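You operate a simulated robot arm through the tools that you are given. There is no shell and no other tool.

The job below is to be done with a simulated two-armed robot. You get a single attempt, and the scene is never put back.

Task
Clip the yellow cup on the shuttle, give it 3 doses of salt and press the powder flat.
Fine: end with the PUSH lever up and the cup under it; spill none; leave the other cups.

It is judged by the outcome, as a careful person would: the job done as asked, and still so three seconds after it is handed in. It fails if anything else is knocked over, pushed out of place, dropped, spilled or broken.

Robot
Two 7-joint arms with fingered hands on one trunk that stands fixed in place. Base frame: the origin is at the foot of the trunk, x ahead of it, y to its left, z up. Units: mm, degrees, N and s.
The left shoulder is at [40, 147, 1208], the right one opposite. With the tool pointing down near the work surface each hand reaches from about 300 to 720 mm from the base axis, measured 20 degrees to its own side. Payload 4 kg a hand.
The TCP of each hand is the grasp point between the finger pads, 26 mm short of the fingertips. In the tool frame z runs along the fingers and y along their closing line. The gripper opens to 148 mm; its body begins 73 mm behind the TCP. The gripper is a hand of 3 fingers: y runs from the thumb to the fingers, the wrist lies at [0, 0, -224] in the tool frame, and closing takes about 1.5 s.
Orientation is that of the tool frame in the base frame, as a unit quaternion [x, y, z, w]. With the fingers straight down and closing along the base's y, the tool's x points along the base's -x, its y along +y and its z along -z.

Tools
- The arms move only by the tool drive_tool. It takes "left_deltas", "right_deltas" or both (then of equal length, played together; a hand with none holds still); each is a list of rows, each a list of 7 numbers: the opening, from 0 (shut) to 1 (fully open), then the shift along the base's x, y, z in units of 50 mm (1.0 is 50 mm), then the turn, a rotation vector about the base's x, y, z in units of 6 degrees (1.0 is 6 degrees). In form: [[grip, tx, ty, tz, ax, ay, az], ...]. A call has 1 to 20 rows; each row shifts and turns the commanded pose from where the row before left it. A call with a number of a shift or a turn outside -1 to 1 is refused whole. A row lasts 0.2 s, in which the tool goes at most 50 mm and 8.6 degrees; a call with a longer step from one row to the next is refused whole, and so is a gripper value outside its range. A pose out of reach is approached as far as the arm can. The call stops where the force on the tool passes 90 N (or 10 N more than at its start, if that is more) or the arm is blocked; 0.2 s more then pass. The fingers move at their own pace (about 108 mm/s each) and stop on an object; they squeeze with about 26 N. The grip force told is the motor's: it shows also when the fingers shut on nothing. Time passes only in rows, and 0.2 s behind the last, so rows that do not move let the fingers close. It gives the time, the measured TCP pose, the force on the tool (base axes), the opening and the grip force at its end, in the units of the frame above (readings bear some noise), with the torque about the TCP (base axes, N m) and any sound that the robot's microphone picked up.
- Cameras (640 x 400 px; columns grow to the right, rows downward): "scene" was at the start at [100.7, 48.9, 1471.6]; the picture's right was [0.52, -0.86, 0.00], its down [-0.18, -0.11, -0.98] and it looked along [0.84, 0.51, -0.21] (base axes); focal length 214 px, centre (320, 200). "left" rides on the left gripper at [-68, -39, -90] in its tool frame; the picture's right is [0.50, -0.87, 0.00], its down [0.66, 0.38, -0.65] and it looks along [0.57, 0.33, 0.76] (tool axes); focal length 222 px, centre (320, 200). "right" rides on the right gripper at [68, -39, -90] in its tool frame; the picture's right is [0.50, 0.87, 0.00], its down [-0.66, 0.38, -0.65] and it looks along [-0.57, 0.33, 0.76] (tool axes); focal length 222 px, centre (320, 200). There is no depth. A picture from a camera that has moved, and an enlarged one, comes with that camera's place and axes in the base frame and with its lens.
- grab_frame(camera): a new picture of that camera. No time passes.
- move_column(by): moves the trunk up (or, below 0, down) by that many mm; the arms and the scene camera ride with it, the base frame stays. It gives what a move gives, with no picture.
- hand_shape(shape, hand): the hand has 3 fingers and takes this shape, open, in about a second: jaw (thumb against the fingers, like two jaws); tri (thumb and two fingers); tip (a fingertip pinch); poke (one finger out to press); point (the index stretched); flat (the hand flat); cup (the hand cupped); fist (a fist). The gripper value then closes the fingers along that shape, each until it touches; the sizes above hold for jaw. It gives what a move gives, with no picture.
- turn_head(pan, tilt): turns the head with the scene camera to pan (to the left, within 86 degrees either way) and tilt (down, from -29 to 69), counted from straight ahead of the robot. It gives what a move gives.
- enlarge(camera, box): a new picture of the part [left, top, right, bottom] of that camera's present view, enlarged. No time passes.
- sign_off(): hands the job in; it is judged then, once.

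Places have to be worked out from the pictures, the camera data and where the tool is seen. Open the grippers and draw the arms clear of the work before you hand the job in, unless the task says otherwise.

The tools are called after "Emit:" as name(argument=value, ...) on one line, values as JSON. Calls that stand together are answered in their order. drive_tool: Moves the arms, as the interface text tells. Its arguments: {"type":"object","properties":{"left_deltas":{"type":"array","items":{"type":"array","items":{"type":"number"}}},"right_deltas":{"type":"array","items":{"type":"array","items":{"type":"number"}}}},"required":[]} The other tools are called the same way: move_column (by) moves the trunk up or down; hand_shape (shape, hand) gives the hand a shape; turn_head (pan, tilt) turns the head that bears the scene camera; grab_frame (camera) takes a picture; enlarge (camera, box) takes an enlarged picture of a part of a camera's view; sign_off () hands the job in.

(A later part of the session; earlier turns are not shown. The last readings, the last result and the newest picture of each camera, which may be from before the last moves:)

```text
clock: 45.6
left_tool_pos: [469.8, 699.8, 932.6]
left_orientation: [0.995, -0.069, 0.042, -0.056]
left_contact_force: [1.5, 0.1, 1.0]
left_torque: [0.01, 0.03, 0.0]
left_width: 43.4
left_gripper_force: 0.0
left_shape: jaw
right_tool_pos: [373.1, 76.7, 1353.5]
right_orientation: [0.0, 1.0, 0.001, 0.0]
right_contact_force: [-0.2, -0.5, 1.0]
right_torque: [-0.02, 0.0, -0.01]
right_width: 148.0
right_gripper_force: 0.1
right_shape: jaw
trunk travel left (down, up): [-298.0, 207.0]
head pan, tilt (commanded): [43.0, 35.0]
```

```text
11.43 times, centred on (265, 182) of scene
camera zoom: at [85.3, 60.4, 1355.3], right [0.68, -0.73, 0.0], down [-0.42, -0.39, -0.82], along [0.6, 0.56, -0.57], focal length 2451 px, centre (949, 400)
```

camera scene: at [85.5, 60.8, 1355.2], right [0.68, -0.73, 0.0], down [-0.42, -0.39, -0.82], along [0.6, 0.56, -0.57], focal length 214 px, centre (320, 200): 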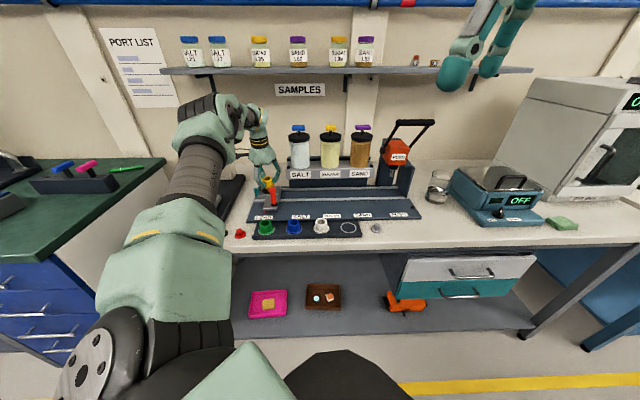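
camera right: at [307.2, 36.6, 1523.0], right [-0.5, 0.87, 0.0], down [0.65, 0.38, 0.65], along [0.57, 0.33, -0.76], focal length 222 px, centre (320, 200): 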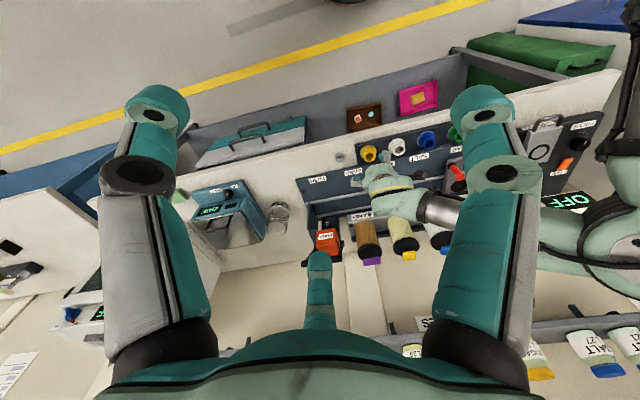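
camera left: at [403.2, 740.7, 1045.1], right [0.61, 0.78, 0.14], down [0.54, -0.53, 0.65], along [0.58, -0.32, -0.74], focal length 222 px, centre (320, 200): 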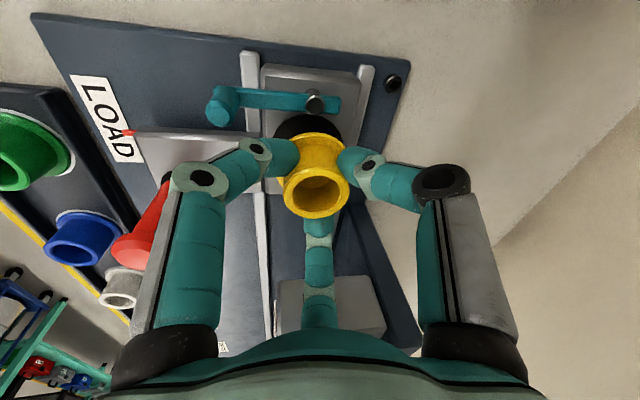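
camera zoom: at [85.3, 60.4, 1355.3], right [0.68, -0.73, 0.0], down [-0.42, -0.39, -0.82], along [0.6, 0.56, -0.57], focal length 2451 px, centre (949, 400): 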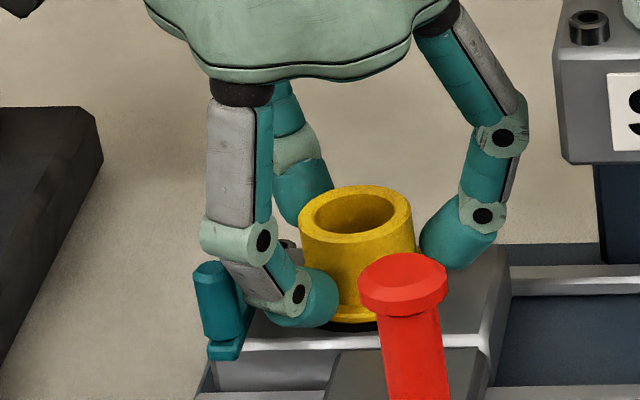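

The cup has settled concentrically in the pocket with free fingers. I raise the hand straight up.

Emit:
drive_tool(left_deltas=[[0.31, 0, 0, 0.15, 0, 0, 0], [0.31, 0, 0, 0.25, 0, 0, 0], [0.31, 0, 0, 0.5, 0, 0, 0], [0.31, 0, 0, 0.6, 0, 0, 0], [0.31, 0, 0, 0.5, 0, 0, 0], [0.31, 0, 0, 0, 0, 0, 0]])

Emit:
grab_frame(camera="left")

Emit:
enlarge(camera="scene", box=[240, 165, 290, 200])

Emit:
enlarge(camera="left", box=[210, 60, 400, 230])

```text
clock: 47.0
left_tool_pos: [470.8, 700.1, 1028.5]
left_orientation: [0.995, -0.068, 0.043, -0.055]
left_contact_force: [1.0, -0.1, 0.2]
left_torque: [0.02, -0.01, 0.02]
left_width: 45.4
left_gripper_force: 0.1
left_shape: jaw
right_tool_pos: [375.9, 76.1, 1352.6]
right_orientation: [0.0, 1.0, 0.001, 0.0]
right_contact_force: [0.2, -0.7, -0.1]
right_torque: [0.02, -0.03, 0.01]
right_width: 147.8
right_gripper_force: 0.1
right_shape: jaw
trunk travel left (down, up): [-298.0, 207.0]
head pan, tilt (commanded): [43.0, 35.0]
```

```text
taken
camera left: at [401.7, 737.7, 1117.5], right [0.61, 0.78, 0.14], down [0.54, -0.53, 0.65], along [0.58, -0.32, -0.74], focal length 222 px, centre (320, 200)
```

left: 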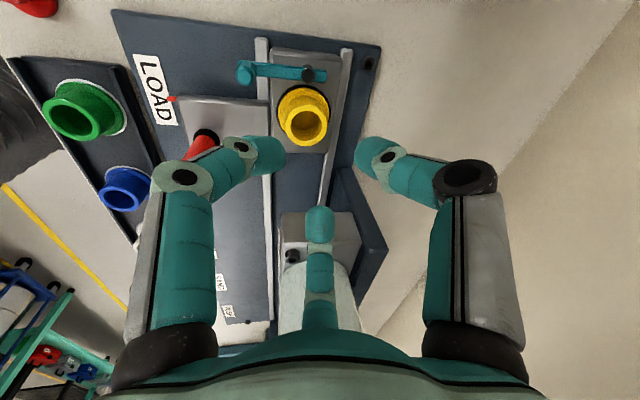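

```text
11.43 times, centred on (265, 182) of scene
camera zoom: at [85.5, 60.9, 1355.2], right [0.68, -0.73, 0.0], down [-0.42, -0.39, -0.82], along [0.6, 0.56, -0.57], focal length 2451 px, centre (949, 400)
```

zoom: 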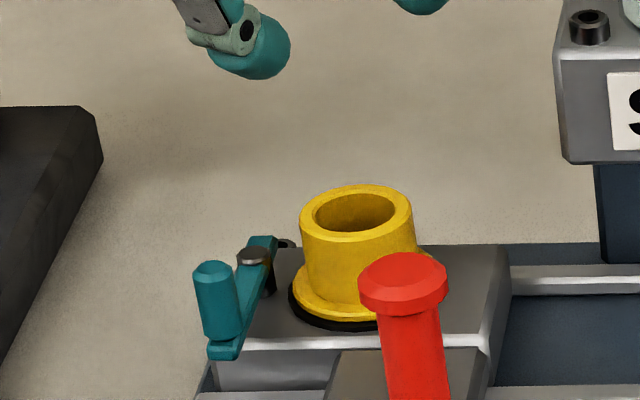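

```text
2.35 times, centred on (305, 145) of left
camera zoom: at [401.7, 737.7, 1117.5], right [0.61, 0.78, 0.14], down [0.54, -0.53, 0.65], along [0.58, -0.32, -0.74], focal length 523 px, centre (355, 329)
```

zoom: 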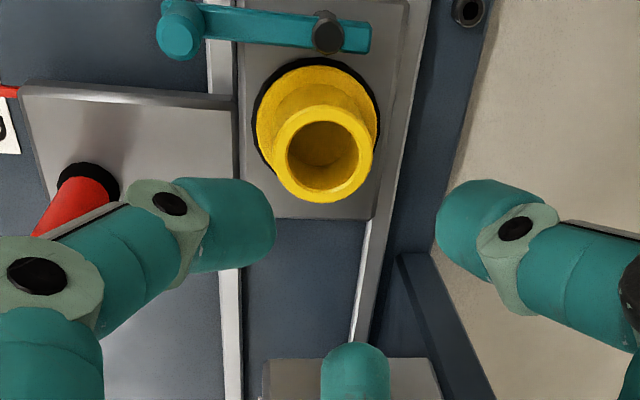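

The cup is seated flat and centred (rim ≈ (473.5, 700.7, 928)), and the teal clip bar runs just above flange height. I back the hand away and try the "poke" shape for pushing the clip knob.

Emit:
drive_tool(left_deltas=[[0.31, 0, 0, 0.8, 0, 0, 0], [0.31, -0.6, -0.6, 0.2, 0, 0, 0], [0.31, -0.6, -0.6, 0.2, 0, 0, 0], [0.31, -0.4, -0.6, 0, 0, 0, 0], [0.31, 0, 0, 0, 0, 0, 0]])

Emit:
hand_shape(hand="left", shape="poke")

Emit:
grab_frame(camera="left")

Emit:
grab_frame(camera="scene")

```text
clock: 48.2
left_tool_pos: [392.8, 605.7, 1092.9]
left_orientation: [0.995, -0.069, 0.043, -0.055]
left_contact_force: [-0.4, -0.9, 0.5]
left_torque: [0.01, 0.03, 0.03]
left_width: 45.6
left_gripper_force: 0.1
left_shape: jaw
right_tool_pos: [375.3, 75.6, 1354.3]
right_orientation: [0.0, 1.0, 0.0, 0.0]
right_contact_force: [0.3, 0.0, 0.7]
right_torque: [-0.04, 0.0, -0.03]
right_width: 148.0
right_gripper_force: 0.1
right_shape: jaw
trunk travel left (down, up): [-298.0, 207.0]
head pan, tilt (commanded): [43.0, 35.0]
```

```text
clock: 49.1
left_tool_pos: [394.8, 605.9, 1094.3]
left_orientation: [0.995, -0.07, 0.043, -0.055]
left_contact_force: [0.0, -1.1, -0.5]
left_torque: [0.0, -0.03, 0.0]
left_width: 0.1
left_gripper_force: 0.1
left_shape: poke
right_tool_pos: [373.4, 75.7, 1352.8]
right_orientation: [0.0, 1.0, 0.001, 0.001]
right_contact_force: [0.9, 0.3, -0.4]
right_torque: [0.03, 0.01, 0.04]
right_width: 147.9
right_gripper_force: 0.0
right_shape: jaw
trunk travel left (down, up): [-298.0, 207.0]
head pan, tilt (commanded): [43.0, 35.0]
```

```text
taken
camera left: at [324.6, 644.0, 1181.8], right [0.61, 0.78, 0.14], down [0.54, -0.53, 0.65], along [0.58, -0.32, -0.74], focal length 222 px, centre (320, 200)
```

left: 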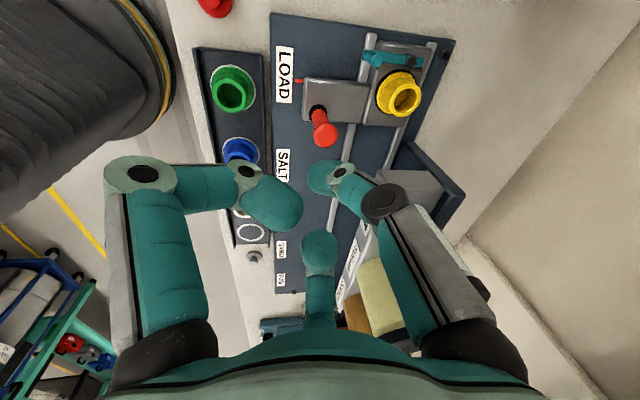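

```text
taken
camera scene: at [85.3, 60.5, 1355.3], right [0.68, -0.73, 0.0], down [-0.42, -0.39, -0.82], along [0.6, 0.56, -0.57], focal length 214 px, centre (320, 200)
```

scene: 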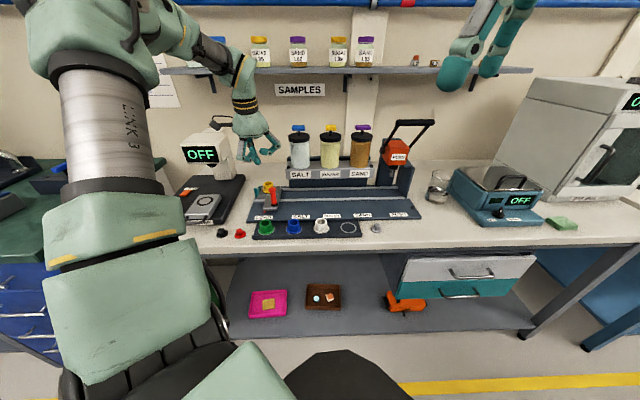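

In "poke" the thumb is extended onto the tool axis and the two fingers curl. I zoom in to judge how far the thumb protrudes.

Emit:
enlarge(camera="scene", box=[200, 80, 310, 190])

Emit:
enlarge(camera="left", box=[220, 130, 420, 300])

Emit:
enlarge(camera="left", box=[330, 30, 450, 150])

```text
3.64 times, centred on (255, 135) of scene
camera zoom: at [85.3, 60.5, 1355.3], right [0.68, -0.73, 0.0], down [-0.42, -0.39, -0.82], along [0.6, 0.56, -0.57], focal length 780 px, centre (556, 436)
```

zoom: 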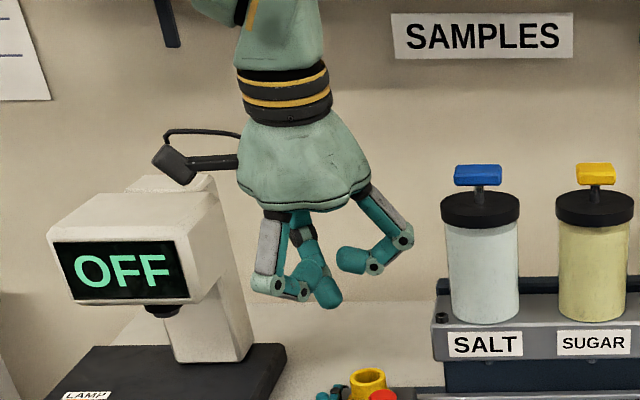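

```text
2.35 times, centred on (320, 215) of left
camera zoom: at [324.6, 644.0, 1181.8], right [0.61, 0.78, 0.14], down [0.54, -0.53, 0.65], along [0.58, -0.32, -0.74], focal length 523 px, centre (320, 165)
```

zoom: 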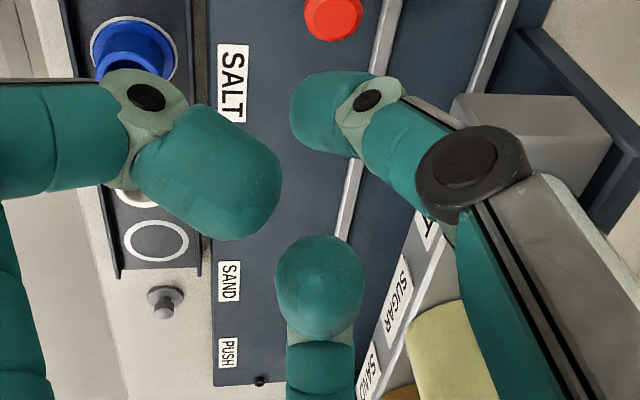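

```text
3.33 times, centred on (390, 90) of left
camera zoom: at [324.6, 644.0, 1181.8], right [0.61, 0.78, 0.14], down [0.54, -0.53, 0.65], along [0.58, -0.32, -0.74], focal length 740 px, centre (87, 567)
```

zoom: 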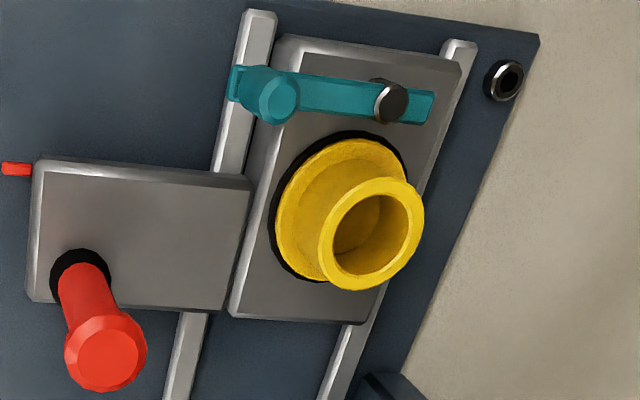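

The poke thumb barely protrudes past the curled knuckles. I try "point" instead.

Emit:
hand_shape(hand="left", shape="point")

Emit:
enlarge(camera="scene", box=[200, 80, 310, 190])

Emit:
grab_frame(camera="left")

```text
clock: 50.0
left_tool_pos: [393.2, 607.4, 1094.3]
left_orientation: [0.995, -0.07, 0.042, -0.055]
left_contact_force: [0.6, -0.4, -0.4]
left_torque: [-0.04, 0.0, 0.01]
left_width: 141.8
left_gripper_force: 0.0
left_shape: point
right_tool_pos: [375.2, 75.6, 1354.0]
right_orientation: [-0.001, 1.0, 0.001, 0.0]
right_contact_force: [0.0, 0.0, -0.1]
right_torque: [-0.01, 0.02, 0.02]
right_width: 147.9
right_gripper_force: 0.1
right_shape: jaw
trunk travel left (down, up): [-298.0, 207.0]
head pan, tilt (commanded): [43.0, 35.0]
```

```text
3.64 times, centred on (255, 135) of scene
camera zoom: at [85.4, 60.7, 1355.3], right [0.68, -0.73, 0.0], down [-0.42, -0.39, -0.82], along [0.6, 0.56, -0.57], focal length 780 px, centre (556, 436)
```

zoom: 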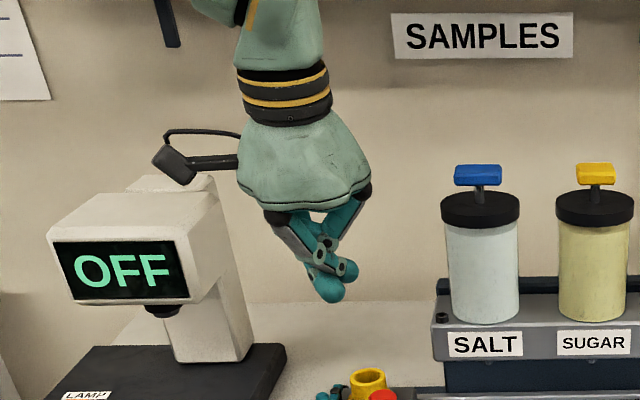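

```text
taken
camera left: at [324.6, 644.1, 1181.7], right [0.61, 0.78, 0.14], down [0.54, -0.53, 0.65], along [0.58, -0.32, -0.74], focal length 222 px, centre (320, 200)
```

left: 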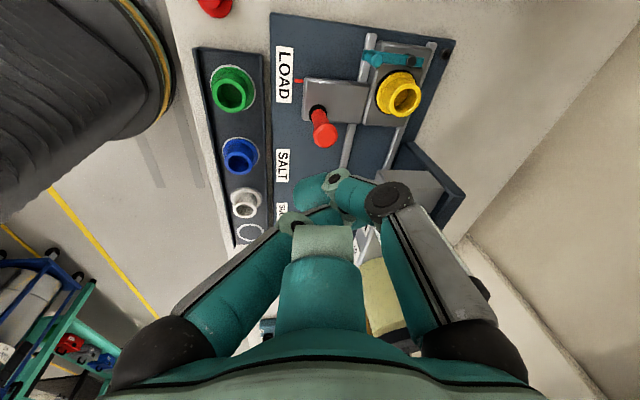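

The point shape is an awkward bundle, so I return to jaw and close it fully in the air to use the closed fingertips as a pusher; I check its outline.

Emit:
hand_shape(hand="left", shape="jaw")

Emit:
drive_tool(left_deltas=[[0.6, 0, 0, 0, 0, 0, 0], [0.3, 0, 0, 0, 0, 0, 0], [0, 0, 0, 0, 0, 0, 0], [0, 0, 0, 0, 0, 0, 0], [0, 0, 0, 0, 0, 0, 0], [0, 0, 0, 0, 0, 0, 0], [0, 0, 0, 0, 0, 0, 0]])

Emit:
enlarge(camera="scene", box=[200, 80, 310, 190])

Emit:
grab_frame(camera="left")

```text
clock: 50.9
left_tool_pos: [394.4, 605.2, 1093.7]
left_orientation: [0.995, -0.07, 0.043, -0.055]
left_contact_force: [0.6, -0.7, -0.2]
left_torque: [0.02, 0.02, 0.02]
left_width: 147.9
left_gripper_force: 0.0
left_shape: jaw
right_tool_pos: [373.6, 76.0, 1353.1]
right_orientation: [0.0, 1.0, 0.001, 0.0]
right_contact_force: [-0.1, -0.5, -0.2]
right_torque: [-0.01, 0.02, 0.03]
right_width: 147.9
right_gripper_force: 0.0
right_shape: jaw
trunk travel left (down, up): [-298.0, 207.0]
head pan, tilt (commanded): [43.0, 35.0]
```

```text
clock: 52.5
left_tool_pos: [394.0, 607.4, 1094.2]
left_orientation: [0.995, -0.069, 0.043, -0.056]
left_contact_force: [0.0, -0.5, 0.2]
left_torque: [0.02, 0.03, 0.03]
left_width: 0.0
left_gripper_force: 25.9
left_shape: jaw
right_tool_pos: [373.8, 77.0, 1352.6]
right_orientation: [0.001, 1.0, 0.001, 0.0]
right_contact_force: [0.0, -0.1, -0.2]
right_torque: [-0.02, -0.03, -0.01]
right_width: 147.9
right_gripper_force: 0.1
right_shape: jaw
trunk travel left (down, up): [-298.0, 207.0]
head pan, tilt (commanded): [43.0, 35.0]
```

```text
3.64 times, centred on (255, 135) of scene
camera zoom: at [85.4, 60.7, 1355.3], right [0.68, -0.73, 0.0], down [-0.42, -0.39, -0.82], along [0.6, 0.56, -0.57], focal length 780 px, centre (556, 436)
```

zoom: 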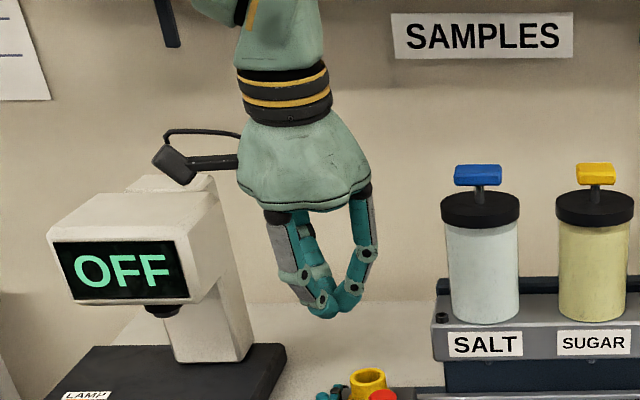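

```text
taken
camera left: at [324.6, 644.1, 1181.8], right [0.61, 0.78, 0.14], down [0.54, -0.53, 0.65], along [0.58, -0.32, -0.74], focal length 222 px, centre (320, 200)
```

left: 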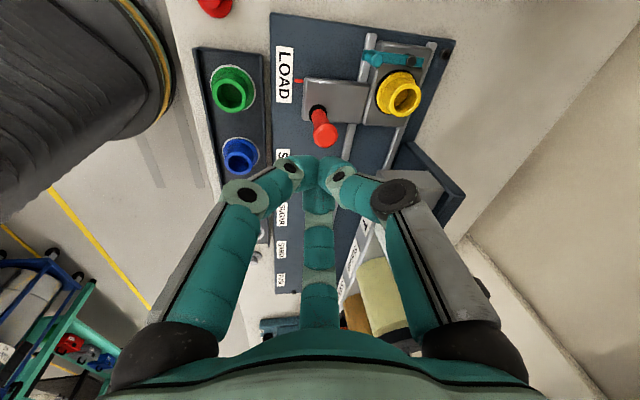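

The closed jaw makes a compact pusher. I bring it to the outer-left side of the clip knob (knob at about (414, 693), top z≈934), descending to TCP z≈939.

Emit:
drive_tool(left_deltas=[[0, -0.1265, 0.462, -0.4665, 0, 0, 0], [0, -0.1265, 0.462, -0.4665, 0, 0, 0], [0, -0.1265, 0.462, -0.4665, 0, 0, 0], [0, -0.1265, 0.462, -0.4665, 0, 0, 0], [0, 0, 0, -0.6, 0, 0, 0], [0, 0, 0, -0.6, 0, 0, 0], [0, 0, 0, 0, 0, 0, 0], [0, 0, 0, 0, 0, 0, 0]])

Emit:
grab_frame(camera="left")

Emit:
enlarge(camera="scene", box=[220, 140, 310, 210])

```text
clock: 54.3
left_tool_pos: [364.6, 702.4, 943.0]
left_orientation: [0.995, -0.069, 0.042, -0.055]
left_contact_force: [0.0, -0.2, 0.5]
left_torque: [0.03, 0.04, -0.04]
left_width: 0.1
left_gripper_force: 25.8
left_shape: jaw
right_tool_pos: [373.9, 75.5, 1353.2]
right_orientation: [0.0, 1.0, 0.001, 0.001]
right_contact_force: [-0.3, -0.6, -0.1]
right_torque: [0.03, -0.05, 0.01]
right_width: 148.1
right_gripper_force: 0.1
right_shape: jaw
trunk travel left (down, up): [-298.0, 207.0]
head pan, tilt (commanded): [43.0, 35.0]
```

```text
taken
camera left: at [295.2, 740.7, 1030.2], right [0.61, 0.78, 0.14], down [0.54, -0.53, 0.65], along [0.58, -0.32, -0.74], focal length 222 px, centre (320, 200)
```

left: 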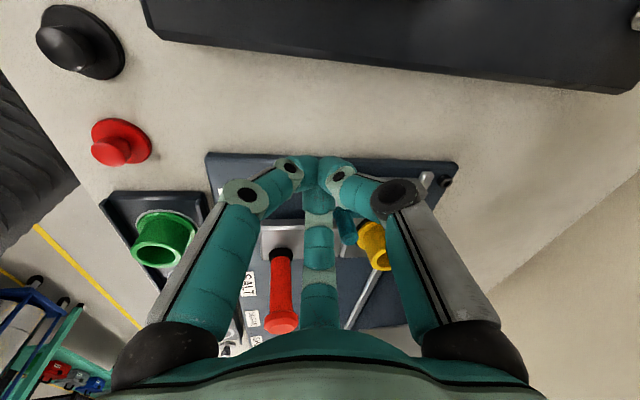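

```text
5.71 times, centred on (265, 175) of scene
camera zoom: at [85.4, 60.5, 1355.3], right [0.68, -0.73, 0.0], down [-0.42, -0.39, -0.82], along [0.6, 0.56, -0.57], focal length 1226 px, centre (634, 343)
```

zoom: 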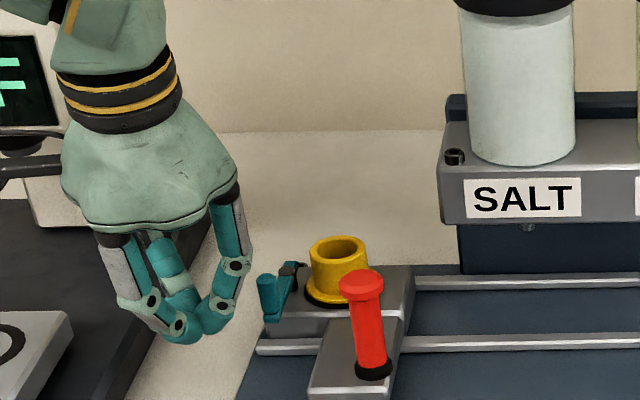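

The pusher is left of and slightly in front of the knob. I push toward the cup in small steps, first about 37 mm.

Emit:
drive_tool(left_deltas=[[0, 0.127, -0.073, 0, 0, 0, 0], [0, 0.127, -0.073, 0, 0, 0, 0], [0, 0.127, -0.073, 0, 0, 0, 0], [0, 0.127, -0.073, 0, 0, 0, 0], [0, 0.127, -0.073, 0, 0, 0, 0], [0, 0, 0, 0, 0, 0, 0]])

Emit:
enlarge(camera="scene", box=[230, 155, 300, 205])

Emit:
grab_frame(camera="left")

```text
clock: 55.7
left_tool_pos: [397.5, 686.5, 940.4]
left_orientation: [0.995, -0.069, 0.042, -0.054]
left_contact_force: [-0.9, -0.7, -0.7]
left_torque: [-0.03, 0.04, -0.03]
left_width: 0.0
left_gripper_force: 26.0
left_shape: jaw
right_tool_pos: [373.6, 75.3, 1352.5]
right_orientation: [0.0, 1.0, 0.001, 0.0]
right_contact_force: [0.3, 0.0, -0.8]
right_torque: [-0.02, -0.01, -0.01]
right_width: 148.3
right_gripper_force: 0.1
right_shape: jaw
trunk travel left (down, up): [-298.0, 207.0]
head pan, tilt (commanded): [43.0, 35.0]
```

```text
8.00 times, centred on (265, 180) of scene
camera zoom: at [85.1, 60.7, 1355.3], right [0.68, -0.73, 0.0], down [-0.42, -0.39, -0.82], along [0.6, 0.56, -0.57], focal length 1716 px, centre (760, 360)
```

zoom: 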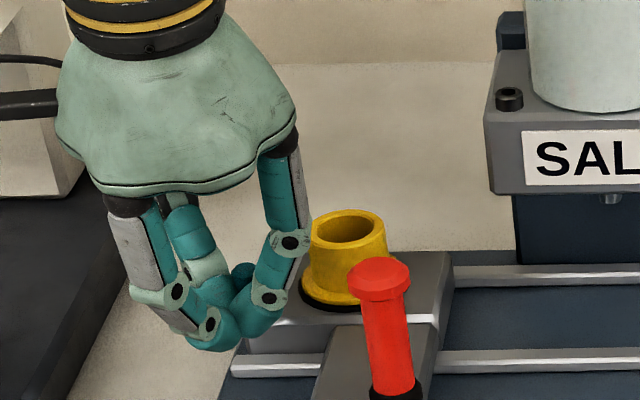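

```text
taken
camera left: at [327.7, 723.8, 1027.4], right [0.61, 0.78, 0.14], down [0.54, -0.53, 0.65], along [0.59, -0.32, -0.74], focal length 222 px, centre (320, 200)
```

left: 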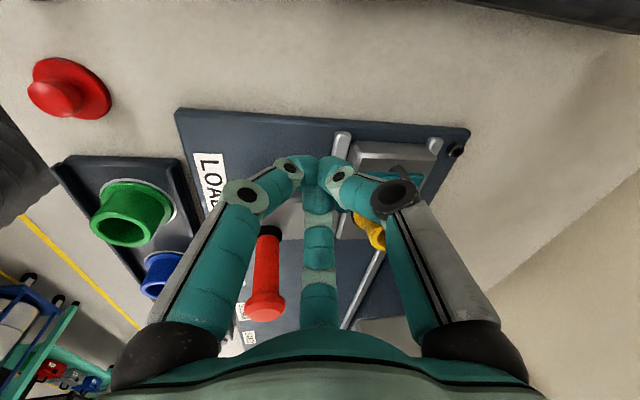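

No resistance yet; the knob appears to sit in the V between two closed fingers, which is a good pushing pocket. I continue.

Emit:
drive_tool(left_deltas=[[0, 0.106, -0.053, 0, 0, 0, 0], [0, 0.106, -0.053, 0, 0, 0, 0], [0, 0.106, -0.053, 0, 0, 0, 0], [0, 0, 0, 0, 0, 0, 0]])

Emit:
enlarge(camera="scene", box=[230, 155, 300, 205])

Emit:
enlarge(camera="left", box=[250, 100, 450, 280])

```text
clock: 56.7
left_tool_pos: [413.3, 674.7, 938.9]
left_orientation: [0.995, -0.069, 0.043, -0.054]
left_contact_force: [-11.4, -11.0, -2.4]
left_torque: [-0.3, 0.25, -0.09]
left_width: 0.0
left_gripper_force: 26.1
left_shape: jaw
right_tool_pos: [372.9, 75.0, 1353.2]
right_orientation: [0.0, 1.0, 0.001, 0.002]
right_contact_force: [0.5, 0.0, -0.9]
right_torque: [-0.02, 0.02, 0.02]
right_width: 147.8
right_gripper_force: 0.1
right_shape: jaw
trunk travel left (down, up): [-298.0, 207.0]
head pan, tilt (commanded): [43.0, 35.0]
```

```text
8.00 times, centred on (265, 180) of scene
camera zoom: at [83.3, 59.3, 1355.4], right [0.68, -0.73, 0.0], down [-0.42, -0.39, -0.82], along [0.6, 0.56, -0.57], focal length 1716 px, centre (760, 360)
```

zoom: 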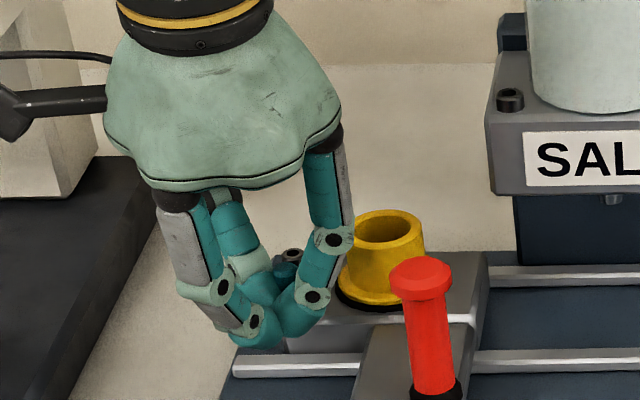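

```text
2.22 times, centred on (350, 190) of left
camera zoom: at [342.7, 713.6, 1027.5], right [0.61, 0.78, 0.14], down [0.54, -0.53, 0.65], along [0.58, -0.32, -0.74], focal length 494 px, centre (253, 222)
```

zoom: 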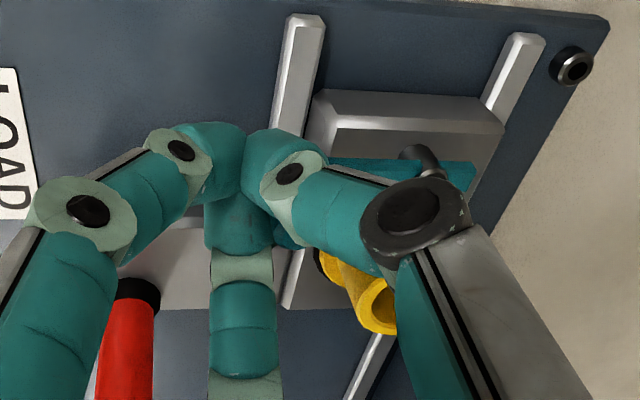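

The shuttle itself slid about 20 mm instead of the clip turning (the load was only along the bar). Looking at the clip's shape — a short tongue beyond the pivot that just reaches the flange — it probably closes by swinging the handle outward, so the tongue comes over the flange, braced by the LOAD end stop. I back off toward the front and rise to look.

Emit:
drive_tool(left_deltas=[[0, -0.2, -0.2, 0, 0, 0, 0], [0, -0.2, -0.2, 0, 0, 0, 0], [0, 0, 0, 0.6, 0, 0, 0], [0, -0.2, -0.2, 0.8, 0, 0, 0], [0, -0.2, -0.2, 0.8, 0, 0, 0], [0, 0, 0, 0, 0, 0, 0]])

Emit:
grab_frame(camera="left")

Emit:
enlarge(camera="scene", box=[230, 155, 310, 215])

```text
clock: 58.1
left_tool_pos: [375.5, 638.3, 1046.5]
left_orientation: [0.995, -0.069, 0.042, -0.055]
left_contact_force: [0.0, 0.1, 0.1]
left_torque: [-0.01, -0.03, 0.01]
left_width: 0.2
left_gripper_force: 26.2
left_shape: jaw
right_tool_pos: [376.0, 77.6, 1353.2]
right_orientation: [0.0, 1.0, 0.0, 0.0]
right_contact_force: [-0.2, 0.4, -0.3]
right_torque: [0.01, 0.01, -0.02]
right_width: 147.9
right_gripper_force: 0.1
right_shape: jaw
trunk travel left (down, up): [-298.0, 207.0]
head pan, tilt (commanded): [43.0, 35.0]
```

```text
taken
camera left: at [304.7, 675.7, 1133.3], right [0.61, 0.78, 0.14], down [0.54, -0.53, 0.65], along [0.58, -0.32, -0.74], focal length 222 px, centre (320, 200)
```

left: 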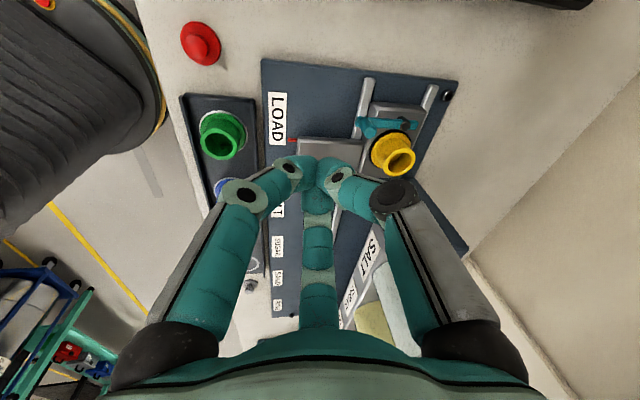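

```text
6.67 times, centred on (270, 185) of scene
camera zoom: at [86.1, 61.4, 1355.1], right [0.68, -0.73, 0.0], down [-0.42, -0.39, -0.82], along [0.6, 0.56, -0.57], focal length 1430 px, centre (653, 300)
```

zoom: 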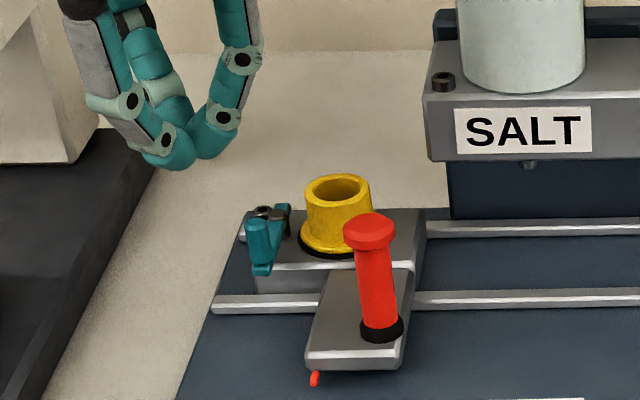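

I zoom on the clip to see whether it has turned and how far the shuttle moved.

Emit:
enlarge(camera="left", box=[330, 60, 470, 190])

Emit:
enlarge(camera="scene", box=[250, 165, 300, 200])

```text
3.08 times, centred on (400, 125) of left
camera zoom: at [304.7, 675.7, 1133.3], right [0.61, 0.78, 0.14], down [0.54, -0.53, 0.65], along [0.58, -0.32, -0.74], focal length 684 px, centre (74, 431)
```

zoom: 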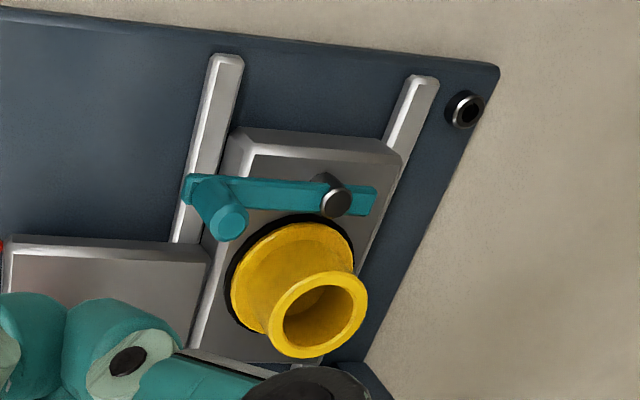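

```text
11.43 times, centred on (275, 182) of scene
camera zoom: at [86.1, 61.4, 1355.1], right [0.68, -0.73, 0.0], down [-0.42, -0.39, -0.82], along [0.6, 0.56, -0.57], focal length 2451 px, centre (834, 400)
```

zoom: 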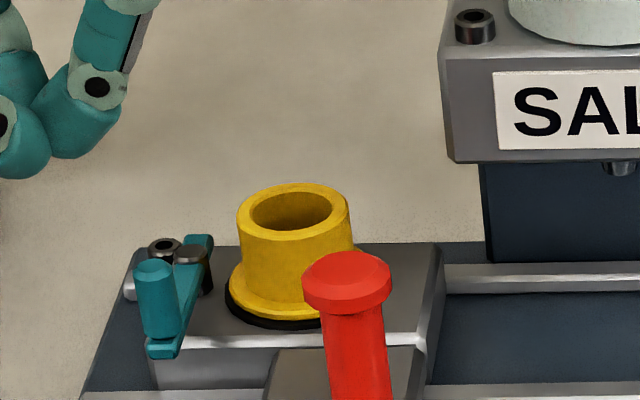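

The clip hasn't turned; the shuttle moved ~18 mm to the right. I'll re-orient the hand (untilt, yaw −240° to φ=−68°) so the camera faces from the robot side and the palm stays clear of the lamp.

Emit:
drive_tool(left_deltas=[[0, 0, 0, 0.2, -0.4714, 0.4714, 0], [0, 0, 0, 0.2, -0.4714, 0.4714, 0], [0, 0, 0, 0, 0, 0, -1], [0, 0, 0, 0, 0, 0, -1], [0, 0, 0, 0, 0, 0, -1], [0, 0, 0, 0, 0, 0, -1], [0, 0, 0, 0, 0, 0, -1], [0, 0, 0, 0, 0, 0, -1], [0, 0, 0, 0, 0, 0, -1], [0, 0, 0, 0, 0, 0, -1], [0, 0, 0, 0, 0, 0, -1], [0, 0, 0, 0, 0, 0, -1], [0, 0, 0, 0, 0, 0, -1], [0, 0, 0, 0, 0, 0, -1], [0, 0, 0, 0, 0, 0, -1], [0, 0, 0, 0, 0, 0, -1], [0, 0, 0, 0, 0, 0, -1], [0, 0, 0, 0, 0, 0, -1], [0, 0, 0, 0, 0, 0, -1], [0, 0, 0, 0, 0, 0, -1]])

Emit:
drive_tool(left_deltas=[[0, 0, 0, 0, 0, 0, -1], [0, 0, 0, 0, 0, 0, -1], [0, 0, 0, 0, 0, 0, -1], [0, 0, 0, 0, 0, 0, -1], [0, 0, 0, 0, 0, 0, -1], [0, 0, 0, 0, 0, 0, -1], [0, 0, 0, 0, 0, 0, -1], [0, 0, 0, 0, 0, 0, -1], [0, 0, 0, 0, 0, 0, -1], [0, 0, 0, 0, 0, 0, -1], [0, 0, 0, 0, 0, 0, -1], [0, 0, 0, 0, 0, 0, -1], [0, 0, 0, 0, 0, 0, -1], [0, 0, 0, 0, 0, 0, -1], [0, 0, 0, 0, 0, 0, -1], [0, 0, 0, 0, 0, 0, -1], [0, 0, 0, 0, 0, 0, -1], [0, 0, 0, 0, 0, 0, -1], [0, 0, 0, 0, 0, 0, -1], [0, 0, 0, 0, 0, 0, -1]])

Emit:
grab_frame(camera="scene")

```text
clock: 62.3
left_tool_pos: [372.3, 635.4, 1069.2]
left_orientation: [-0.529, 0.849, 0.0, 0.005]
left_contact_force: [0.1, 0.0, 0.1]
left_torque: [0.01, 0.0, -0.01]
left_width: 0.3
left_gripper_force: 25.7
left_shape: jaw
right_tool_pos: [374.6, 75.9, 1353.6]
right_orientation: [0.0, 1.0, 0.0, 0.0]
right_contact_force: [0.3, -0.3, 0.1]
right_torque: [-0.01, 0.0, 0.01]
right_width: 148.0
right_gripper_force: 0.1
right_shape: jaw
trunk travel left (down, up): [-298.0, 207.0]
head pan, tilt (commanded): [43.0, 35.0]
```

```text
clock: 66.5
left_tool_pos: [368.9, 637.6, 1060.6]
left_orientation: [0.293, 0.956, -0.005, 0.003]
left_contact_force: [-0.1, 0.0, -0.5]
left_torque: [-0.01, 0.0, -0.01]
left_width: 0.0
left_gripper_force: 26.0
left_shape: jaw
left hand out of reach, approached as far as the arm can: row 17, 18, 19, 20
right_tool_pos: [375.4, 78.4, 1352.4]
right_orientation: [0.0, 1.0, 0.0, 0.0]
right_contact_force: [0.2, -0.4, 0.0]
right_torque: [-0.03, -0.01, 0.01]
right_width: 147.8
right_gripper_force: 0.0
right_shape: jaw
trunk travel left (down, up): [-298.0, 207.0]
head pan, tilt (commanded): [43.0, 35.0]
```

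```text
taken
camera scene: at [84.9, 62.3, 1355.2], right [0.68, -0.73, 0.0], down [-0.42, -0.39, -0.82], along [0.6, 0.56, -0.57], focal length 214 px, centre (320, 200)
```

scene: 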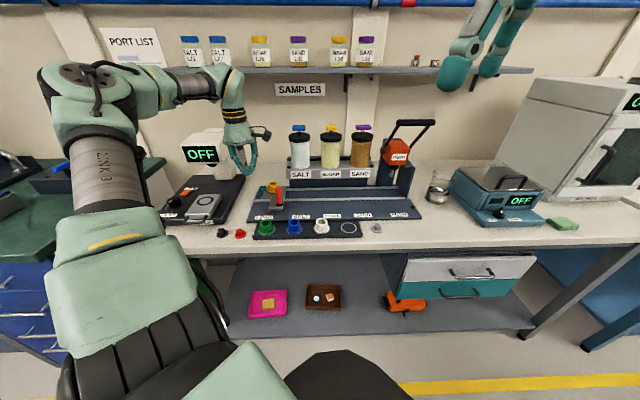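

The wrist roll stops at about φ=−34°, so I choose the equivalent finger arrangement at φ=52° instead and turn back +86°.

Emit:
drive_tool(left_deltas=[[0, 0, 0, 0, 0, 0, 1], [0, 0, 0, 0, 0, 0, 1], [0, 0, 0, 0, 0, 0, 1], [0, 0, 0, 0, 0, 0, 1], [0, 0, 0, 0, 0, 0, 1], [0, 0, 0, 0, 0, 0, 1], [0, 0, 0, 0, 0, 0, 1], [0, 0, 0, 0, 0, 0, 1], [0, 0, 0, 0, 0, 0, 1], [0, 0, 0, 0, 0, 0, 1], [0, 0, 0, 0, 0, 0, 1], [0, 0, 0, 0, 0, 0, 1], [0, 0, 0, 0, 0, 0, 1], [0, 0, 0, 0, 0, 0, 1], [0, 0, 0, 0, 0, 0, 0.33], [0, 0, 0, 0, 0, 0, 0]])

Emit:
grab_frame(camera="left")

```text
clock: 69.9
left_tool_pos: [370.0, 637.2, 1061.8]
left_orientation: [-0.437, 0.899, 0.0, 0.004]
left_contact_force: [-0.7, -1.0, 0.3]
left_torque: [0.04, -0.03, -0.02]
left_width: 0.0
left_gripper_force: 25.9
left_shape: jaw
right_tool_pos: [374.5, 75.9, 1352.3]
right_orientation: [0.0, 1.0, 0.001, 0.0]
right_contact_force: [0.2, -0.2, -0.6]
right_torque: [0.01, -0.03, -0.02]
right_width: 147.8
right_gripper_force: 0.1
right_shape: jaw
trunk travel left (down, up): [-298.0, 207.0]
head pan, tilt (commanded): [43.0, 35.0]
```

```text
taken
camera left: at [441.6, 665.6, 1151.2], right [0.37, -0.93, 0.0], down [-0.71, -0.28, 0.65], along [-0.6, -0.24, -0.76], focal length 222 px, centre (320, 200)
```

left: 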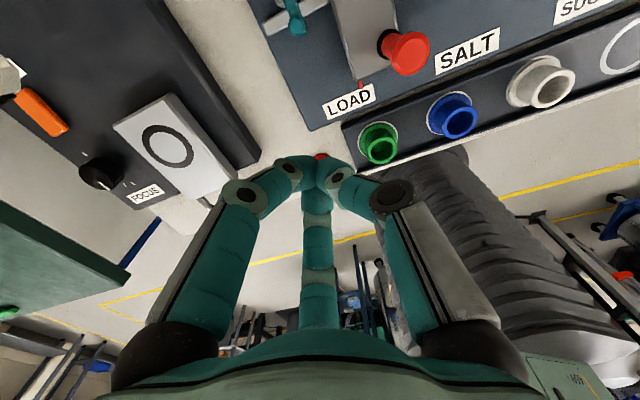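

Yaw 52° is good. Now I tilt 15° (palm leaning away from lamp), move to the inner-right side of the clip knob, and lower to TCP z≈942 between knob, cup and post.

Emit:
drive_tool(left_deltas=[[0, 0.4873, 0.0227, -0.4, 0.825, -0.116, 0], [0, 0.4873, 0.0227, -0.4, 0.825, -0.116, 0], [0, 0.4873, 0.0227, -0.4, 0.825, -0.116, 0], [0, 0, 0, 0, 0, 0, 0], [0, 0, 0, 0, 0, 0, 0]])

Emit:
grab_frame(camera="left")

Emit:
enlarge(camera="scene", box=[230, 140, 320, 210])

```text
clock: 71.1
left_tool_pos: [444.2, 640.3, 1001.4]
left_orientation: [-0.433, 0.891, 0.108, 0.078]
left_contact_force: [-0.2, 0.5, 0.9]
left_torque: [0.03, 0.0, -0.02]
left_width: 0.3
left_gripper_force: 25.7
left_shape: jaw
right_tool_pos: [375.0, 76.1, 1352.8]
right_orientation: [0.0, 1.0, 0.002, 0.0]
right_contact_force: [-0.6, -0.7, -0.3]
right_torque: [-0.01, 0.02, -0.04]
right_width: 147.8
right_gripper_force: 0.1
right_shape: jaw
trunk travel left (down, up): [-298.0, 207.0]
head pan, tilt (commanded): [43.0, 35.0]
```

```text
taken
camera left: at [511.8, 643.8, 1097.8], right [0.38, -0.9, -0.22], down [-0.73, -0.44, 0.53], along [-0.57, -0.03, -0.82], focal length 222 px, centre (320, 200)
```

left: 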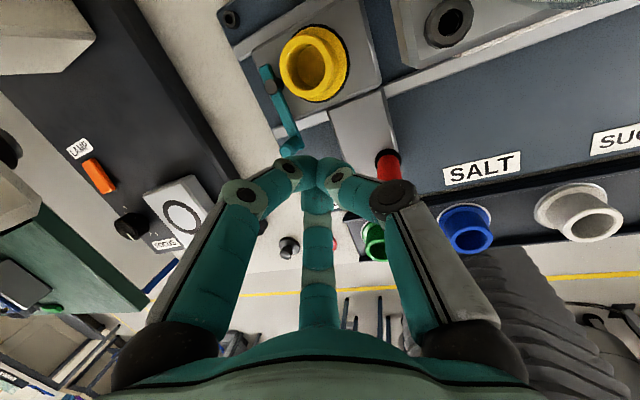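

```text
5.71 times, centred on (275, 175) of scene
camera zoom: at [85.4, 60.6, 1355.3], right [0.68, -0.73, 0.0], down [-0.42, -0.39, -0.82], along [0.6, 0.56, -0.57], focal length 1226 px, centre (577, 343)
```

zoom: 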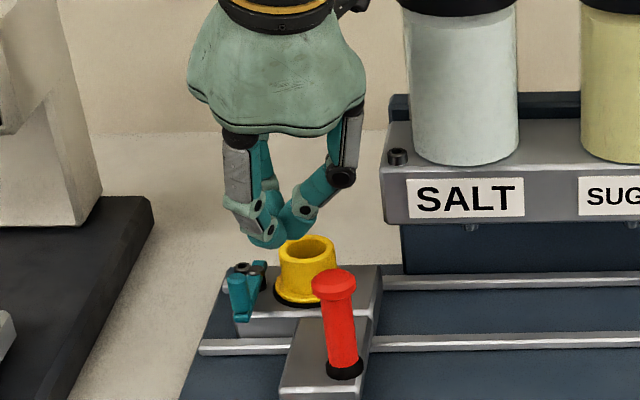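

Position is as planned, with the pusher in front of the gap between knob and cup. I lower it to knob height.

Emit:
drive_tool(left_deltas=[[0, -0.015, 0, -0.4, 0, 0, 0], [0, -0.015, 0, -0.4, 0, 0, 0], [0, 0, 0, -0.36, 0, 0, 0], [0, 0, 0, 0, 0, 0, 0], [0, 0, 0, 0, 0, 0, 0]])

Emit:
grab_frame(camera="left")

Emit:
enlarge(camera="scene", box=[230, 150, 310, 210])

```text
clock: 72.3
left_tool_pos: [442.4, 641.6, 942.9]
left_orientation: [-0.434, 0.891, 0.108, 0.077]
left_contact_force: [0.1, -1.0, -0.8]
left_torque: [0.01, -0.01, -0.02]
left_width: 0.0
left_gripper_force: 25.9
left_shape: jaw
right_tool_pos: [375.4, 75.1, 1352.9]
right_orientation: [0.0, 1.0, 0.0, 0.0]
right_contact_force: [-0.1, 0.2, -0.6]
right_torque: [0.03, 0.02, 0.02]
right_width: 148.0
right_gripper_force: 0.1
right_shape: jaw
trunk travel left (down, up): [-298.0, 207.0]
head pan, tilt (commanded): [43.0, 35.0]
```

```text
taken
camera left: at [510.2, 644.2, 1039.6], right [0.38, -0.9, -0.22], down [-0.73, -0.44, 0.53], along [-0.57, -0.04, -0.82], focal length 222 px, centre (320, 200)
```

left: 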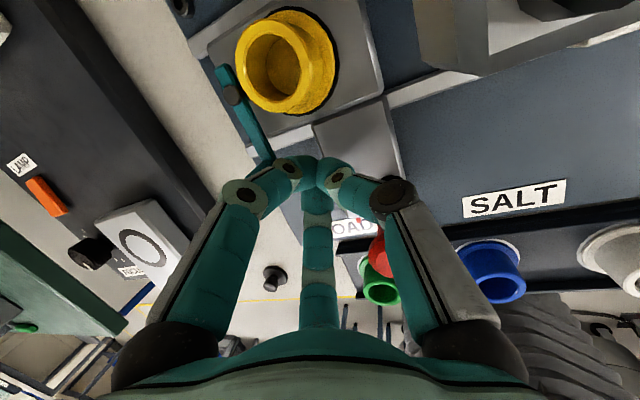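

```text
6.67 times, centred on (270, 180) of scene
camera zoom: at [85.4, 60.6, 1355.3], right [0.68, -0.73, 0.0], down [-0.42, -0.39, -0.82], along [0.6, 0.56, -0.57], focal length 1430 px, centre (653, 333)
```

zoom: 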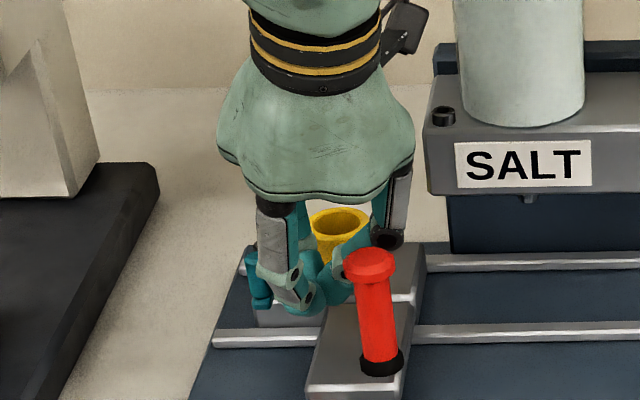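

No contact; the pusher stands right of the knob. I move it deeper and then push left (−rail direction), which should first bring the shuttle back to its LOAD stop.

Emit:
drive_tool(left_deltas=[[0, 0.07, 0.152, 0, 0, 0, 0], [0, 0.07, 0.152, 0, 0, 0, 0], [0, -0.092, 0.092, 0, 0, 0, 0], [0, -0.092, 0.092, 0, 0, 0, 0], [0, -0.092, 0.092, 0, 0, 0, 0], [0, -0.092, 0.092, 0, 0, 0, 0], [0, 0, 0, 0, 0, 0, 0]])

Emit:
grab_frame(camera="left")

Emit:
enlarge(camera="scene", box=[230, 150, 310, 210])

```text
clock: 73.9
left_tool_pos: [430.7, 672.4, 943.4]
left_orientation: [-0.433, 0.892, 0.108, 0.078]
left_contact_force: [0.2, -0.5, 0.1]
left_torque: [0.03, 0.03, -0.06]
left_width: 0.0
left_gripper_force: 25.5
left_shape: jaw
right_tool_pos: [376.1, 75.8, 1353.1]
right_orientation: [0.0, 1.0, 0.002, -0.001]
right_contact_force: [-0.1, 0.1, -0.3]
right_torque: [0.0, 0.0, 0.03]
right_width: 147.8
right_gripper_force: 0.0
right_shape: jaw
trunk travel left (down, up): [-298.0, 207.0]
head pan, tilt (commanded): [43.0, 35.0]
```

```text
taken
camera left: at [499.4, 676.6, 1040.4], right [0.38, -0.9, -0.22], down [-0.73, -0.44, 0.53], along [-0.57, -0.03, -0.82], focal length 222 px, centre (320, 200)
```

left: 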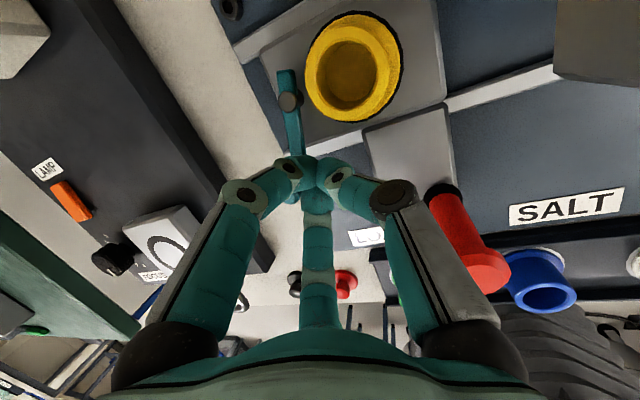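

```text
6.67 times, centred on (270, 180) of scene
camera zoom: at [85.6, 60.6, 1355.3], right [0.68, -0.73, 0.0], down [-0.42, -0.39, -0.82], along [0.6, 0.56, -0.57], focal length 1430 px, centre (653, 333)
```

zoom: 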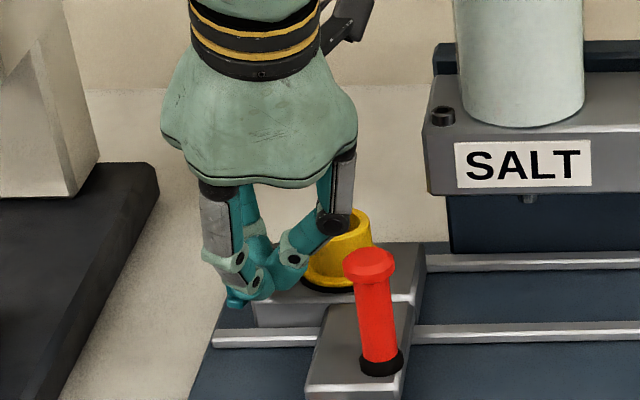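

The clip turns freely outward while the shuttle stays put — so outward is the closing direction. I zoom to see the present clip angle.

Emit:
enlarge(camera="left", box=[220, 20, 460, 220])

Emit:
enlarge(camera="scene", box=[250, 170, 300, 205])

```text
2.00 times, centred on (340, 120) of left
camera zoom: at [499.4, 676.6, 1040.4], right [0.38, -0.9, -0.22], down [-0.73, -0.44, 0.53], along [-0.57, -0.03, -0.82], focal length 444 px, centre (280, 360)
```

zoom: 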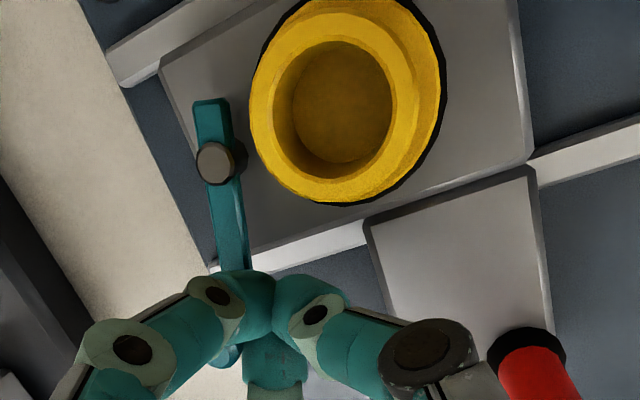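

```text
11.43 times, centred on (275, 188) of scene
camera zoom: at [85.6, 60.6, 1355.3], right [0.68, -0.73, 0.0], down [-0.42, -0.39, -0.82], along [0.6, 0.56, -0.57], focal length 2451 px, centre (834, 343)
```

zoom: 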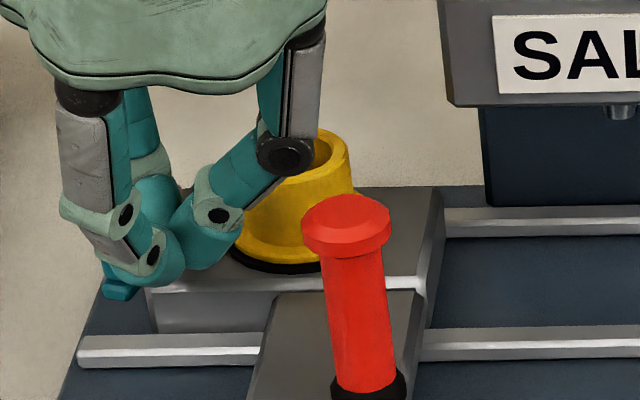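

The clip is at about 21° outward. I follow the knob's arc around the pivot up to about 62°.

Emit:
drive_tool(left_deltas=[[0, -0.044, 0.109, 0, 0, 0, 0], [0, -0.03, 0.112, 0, 0, 0, 0], [0, -0.014, 0.116, 0, 0, 0, 0], [0, -0.001, 0.115, 0, 0, 0, 0], [0, 0.014, 0.116, 0, 0, 0, 0], [0, 0.027, 0.112, 0, 0, 0, 0], [0, 0, 0, 0, 0, 0, 0]])

Emit:
enlarge(camera="left", box=[220, 20, 460, 220])

Emit:
enlarge(camera="scene", box=[240, 165, 300, 205])

```text
clock: 75.5
left_tool_pos: [428.3, 707.9, 943.5]
left_orientation: [-0.433, 0.892, 0.107, 0.077]
left_contact_force: [0.2, -0.2, -0.3]
left_torque: [-0.01, 0.01, 0.0]
left_width: 0.1
left_gripper_force: 25.7
left_shape: jaw
right_tool_pos: [374.7, 76.8, 1353.1]
right_orientation: [0.0, 1.0, 0.001, 0.0]
right_contact_force: [0.2, -0.1, 0.7]
right_torque: [0.0, 0.02, 0.0]
right_width: 148.0
right_gripper_force: 0.0
right_shape: jaw
trunk travel left (down, up): [-298.0, 207.0]
head pan, tilt (commanded): [43.0, 35.0]
```

```text
2.00 times, centred on (340, 120) of left
camera zoom: at [497.3, 712.1, 1040.6], right [0.38, -0.9, -0.22], down [-0.73, -0.44, 0.53], along [-0.57, -0.04, -0.82], focal length 444 px, centre (280, 360)
```

zoom: 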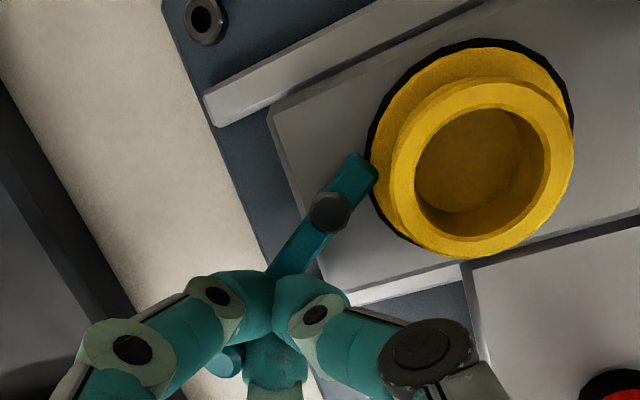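

```text
10.00 times, centred on (270, 185) of scene
camera zoom: at [85.3, 60.6, 1355.3], right [0.68, -0.73, 0.0], down [-0.42, -0.39, -0.82], along [0.6, 0.56, -0.57], focal length 2145 px, centre (820, 350)
```

zoom: 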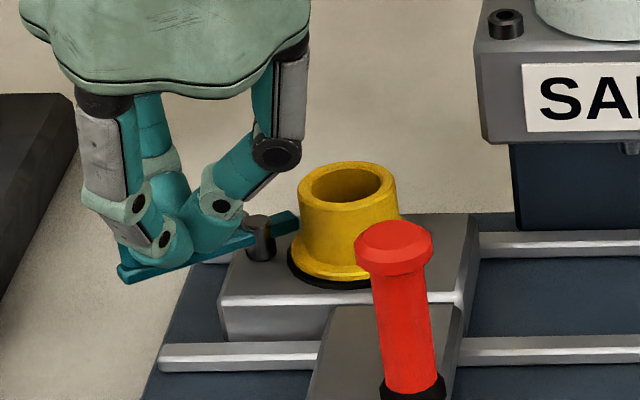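

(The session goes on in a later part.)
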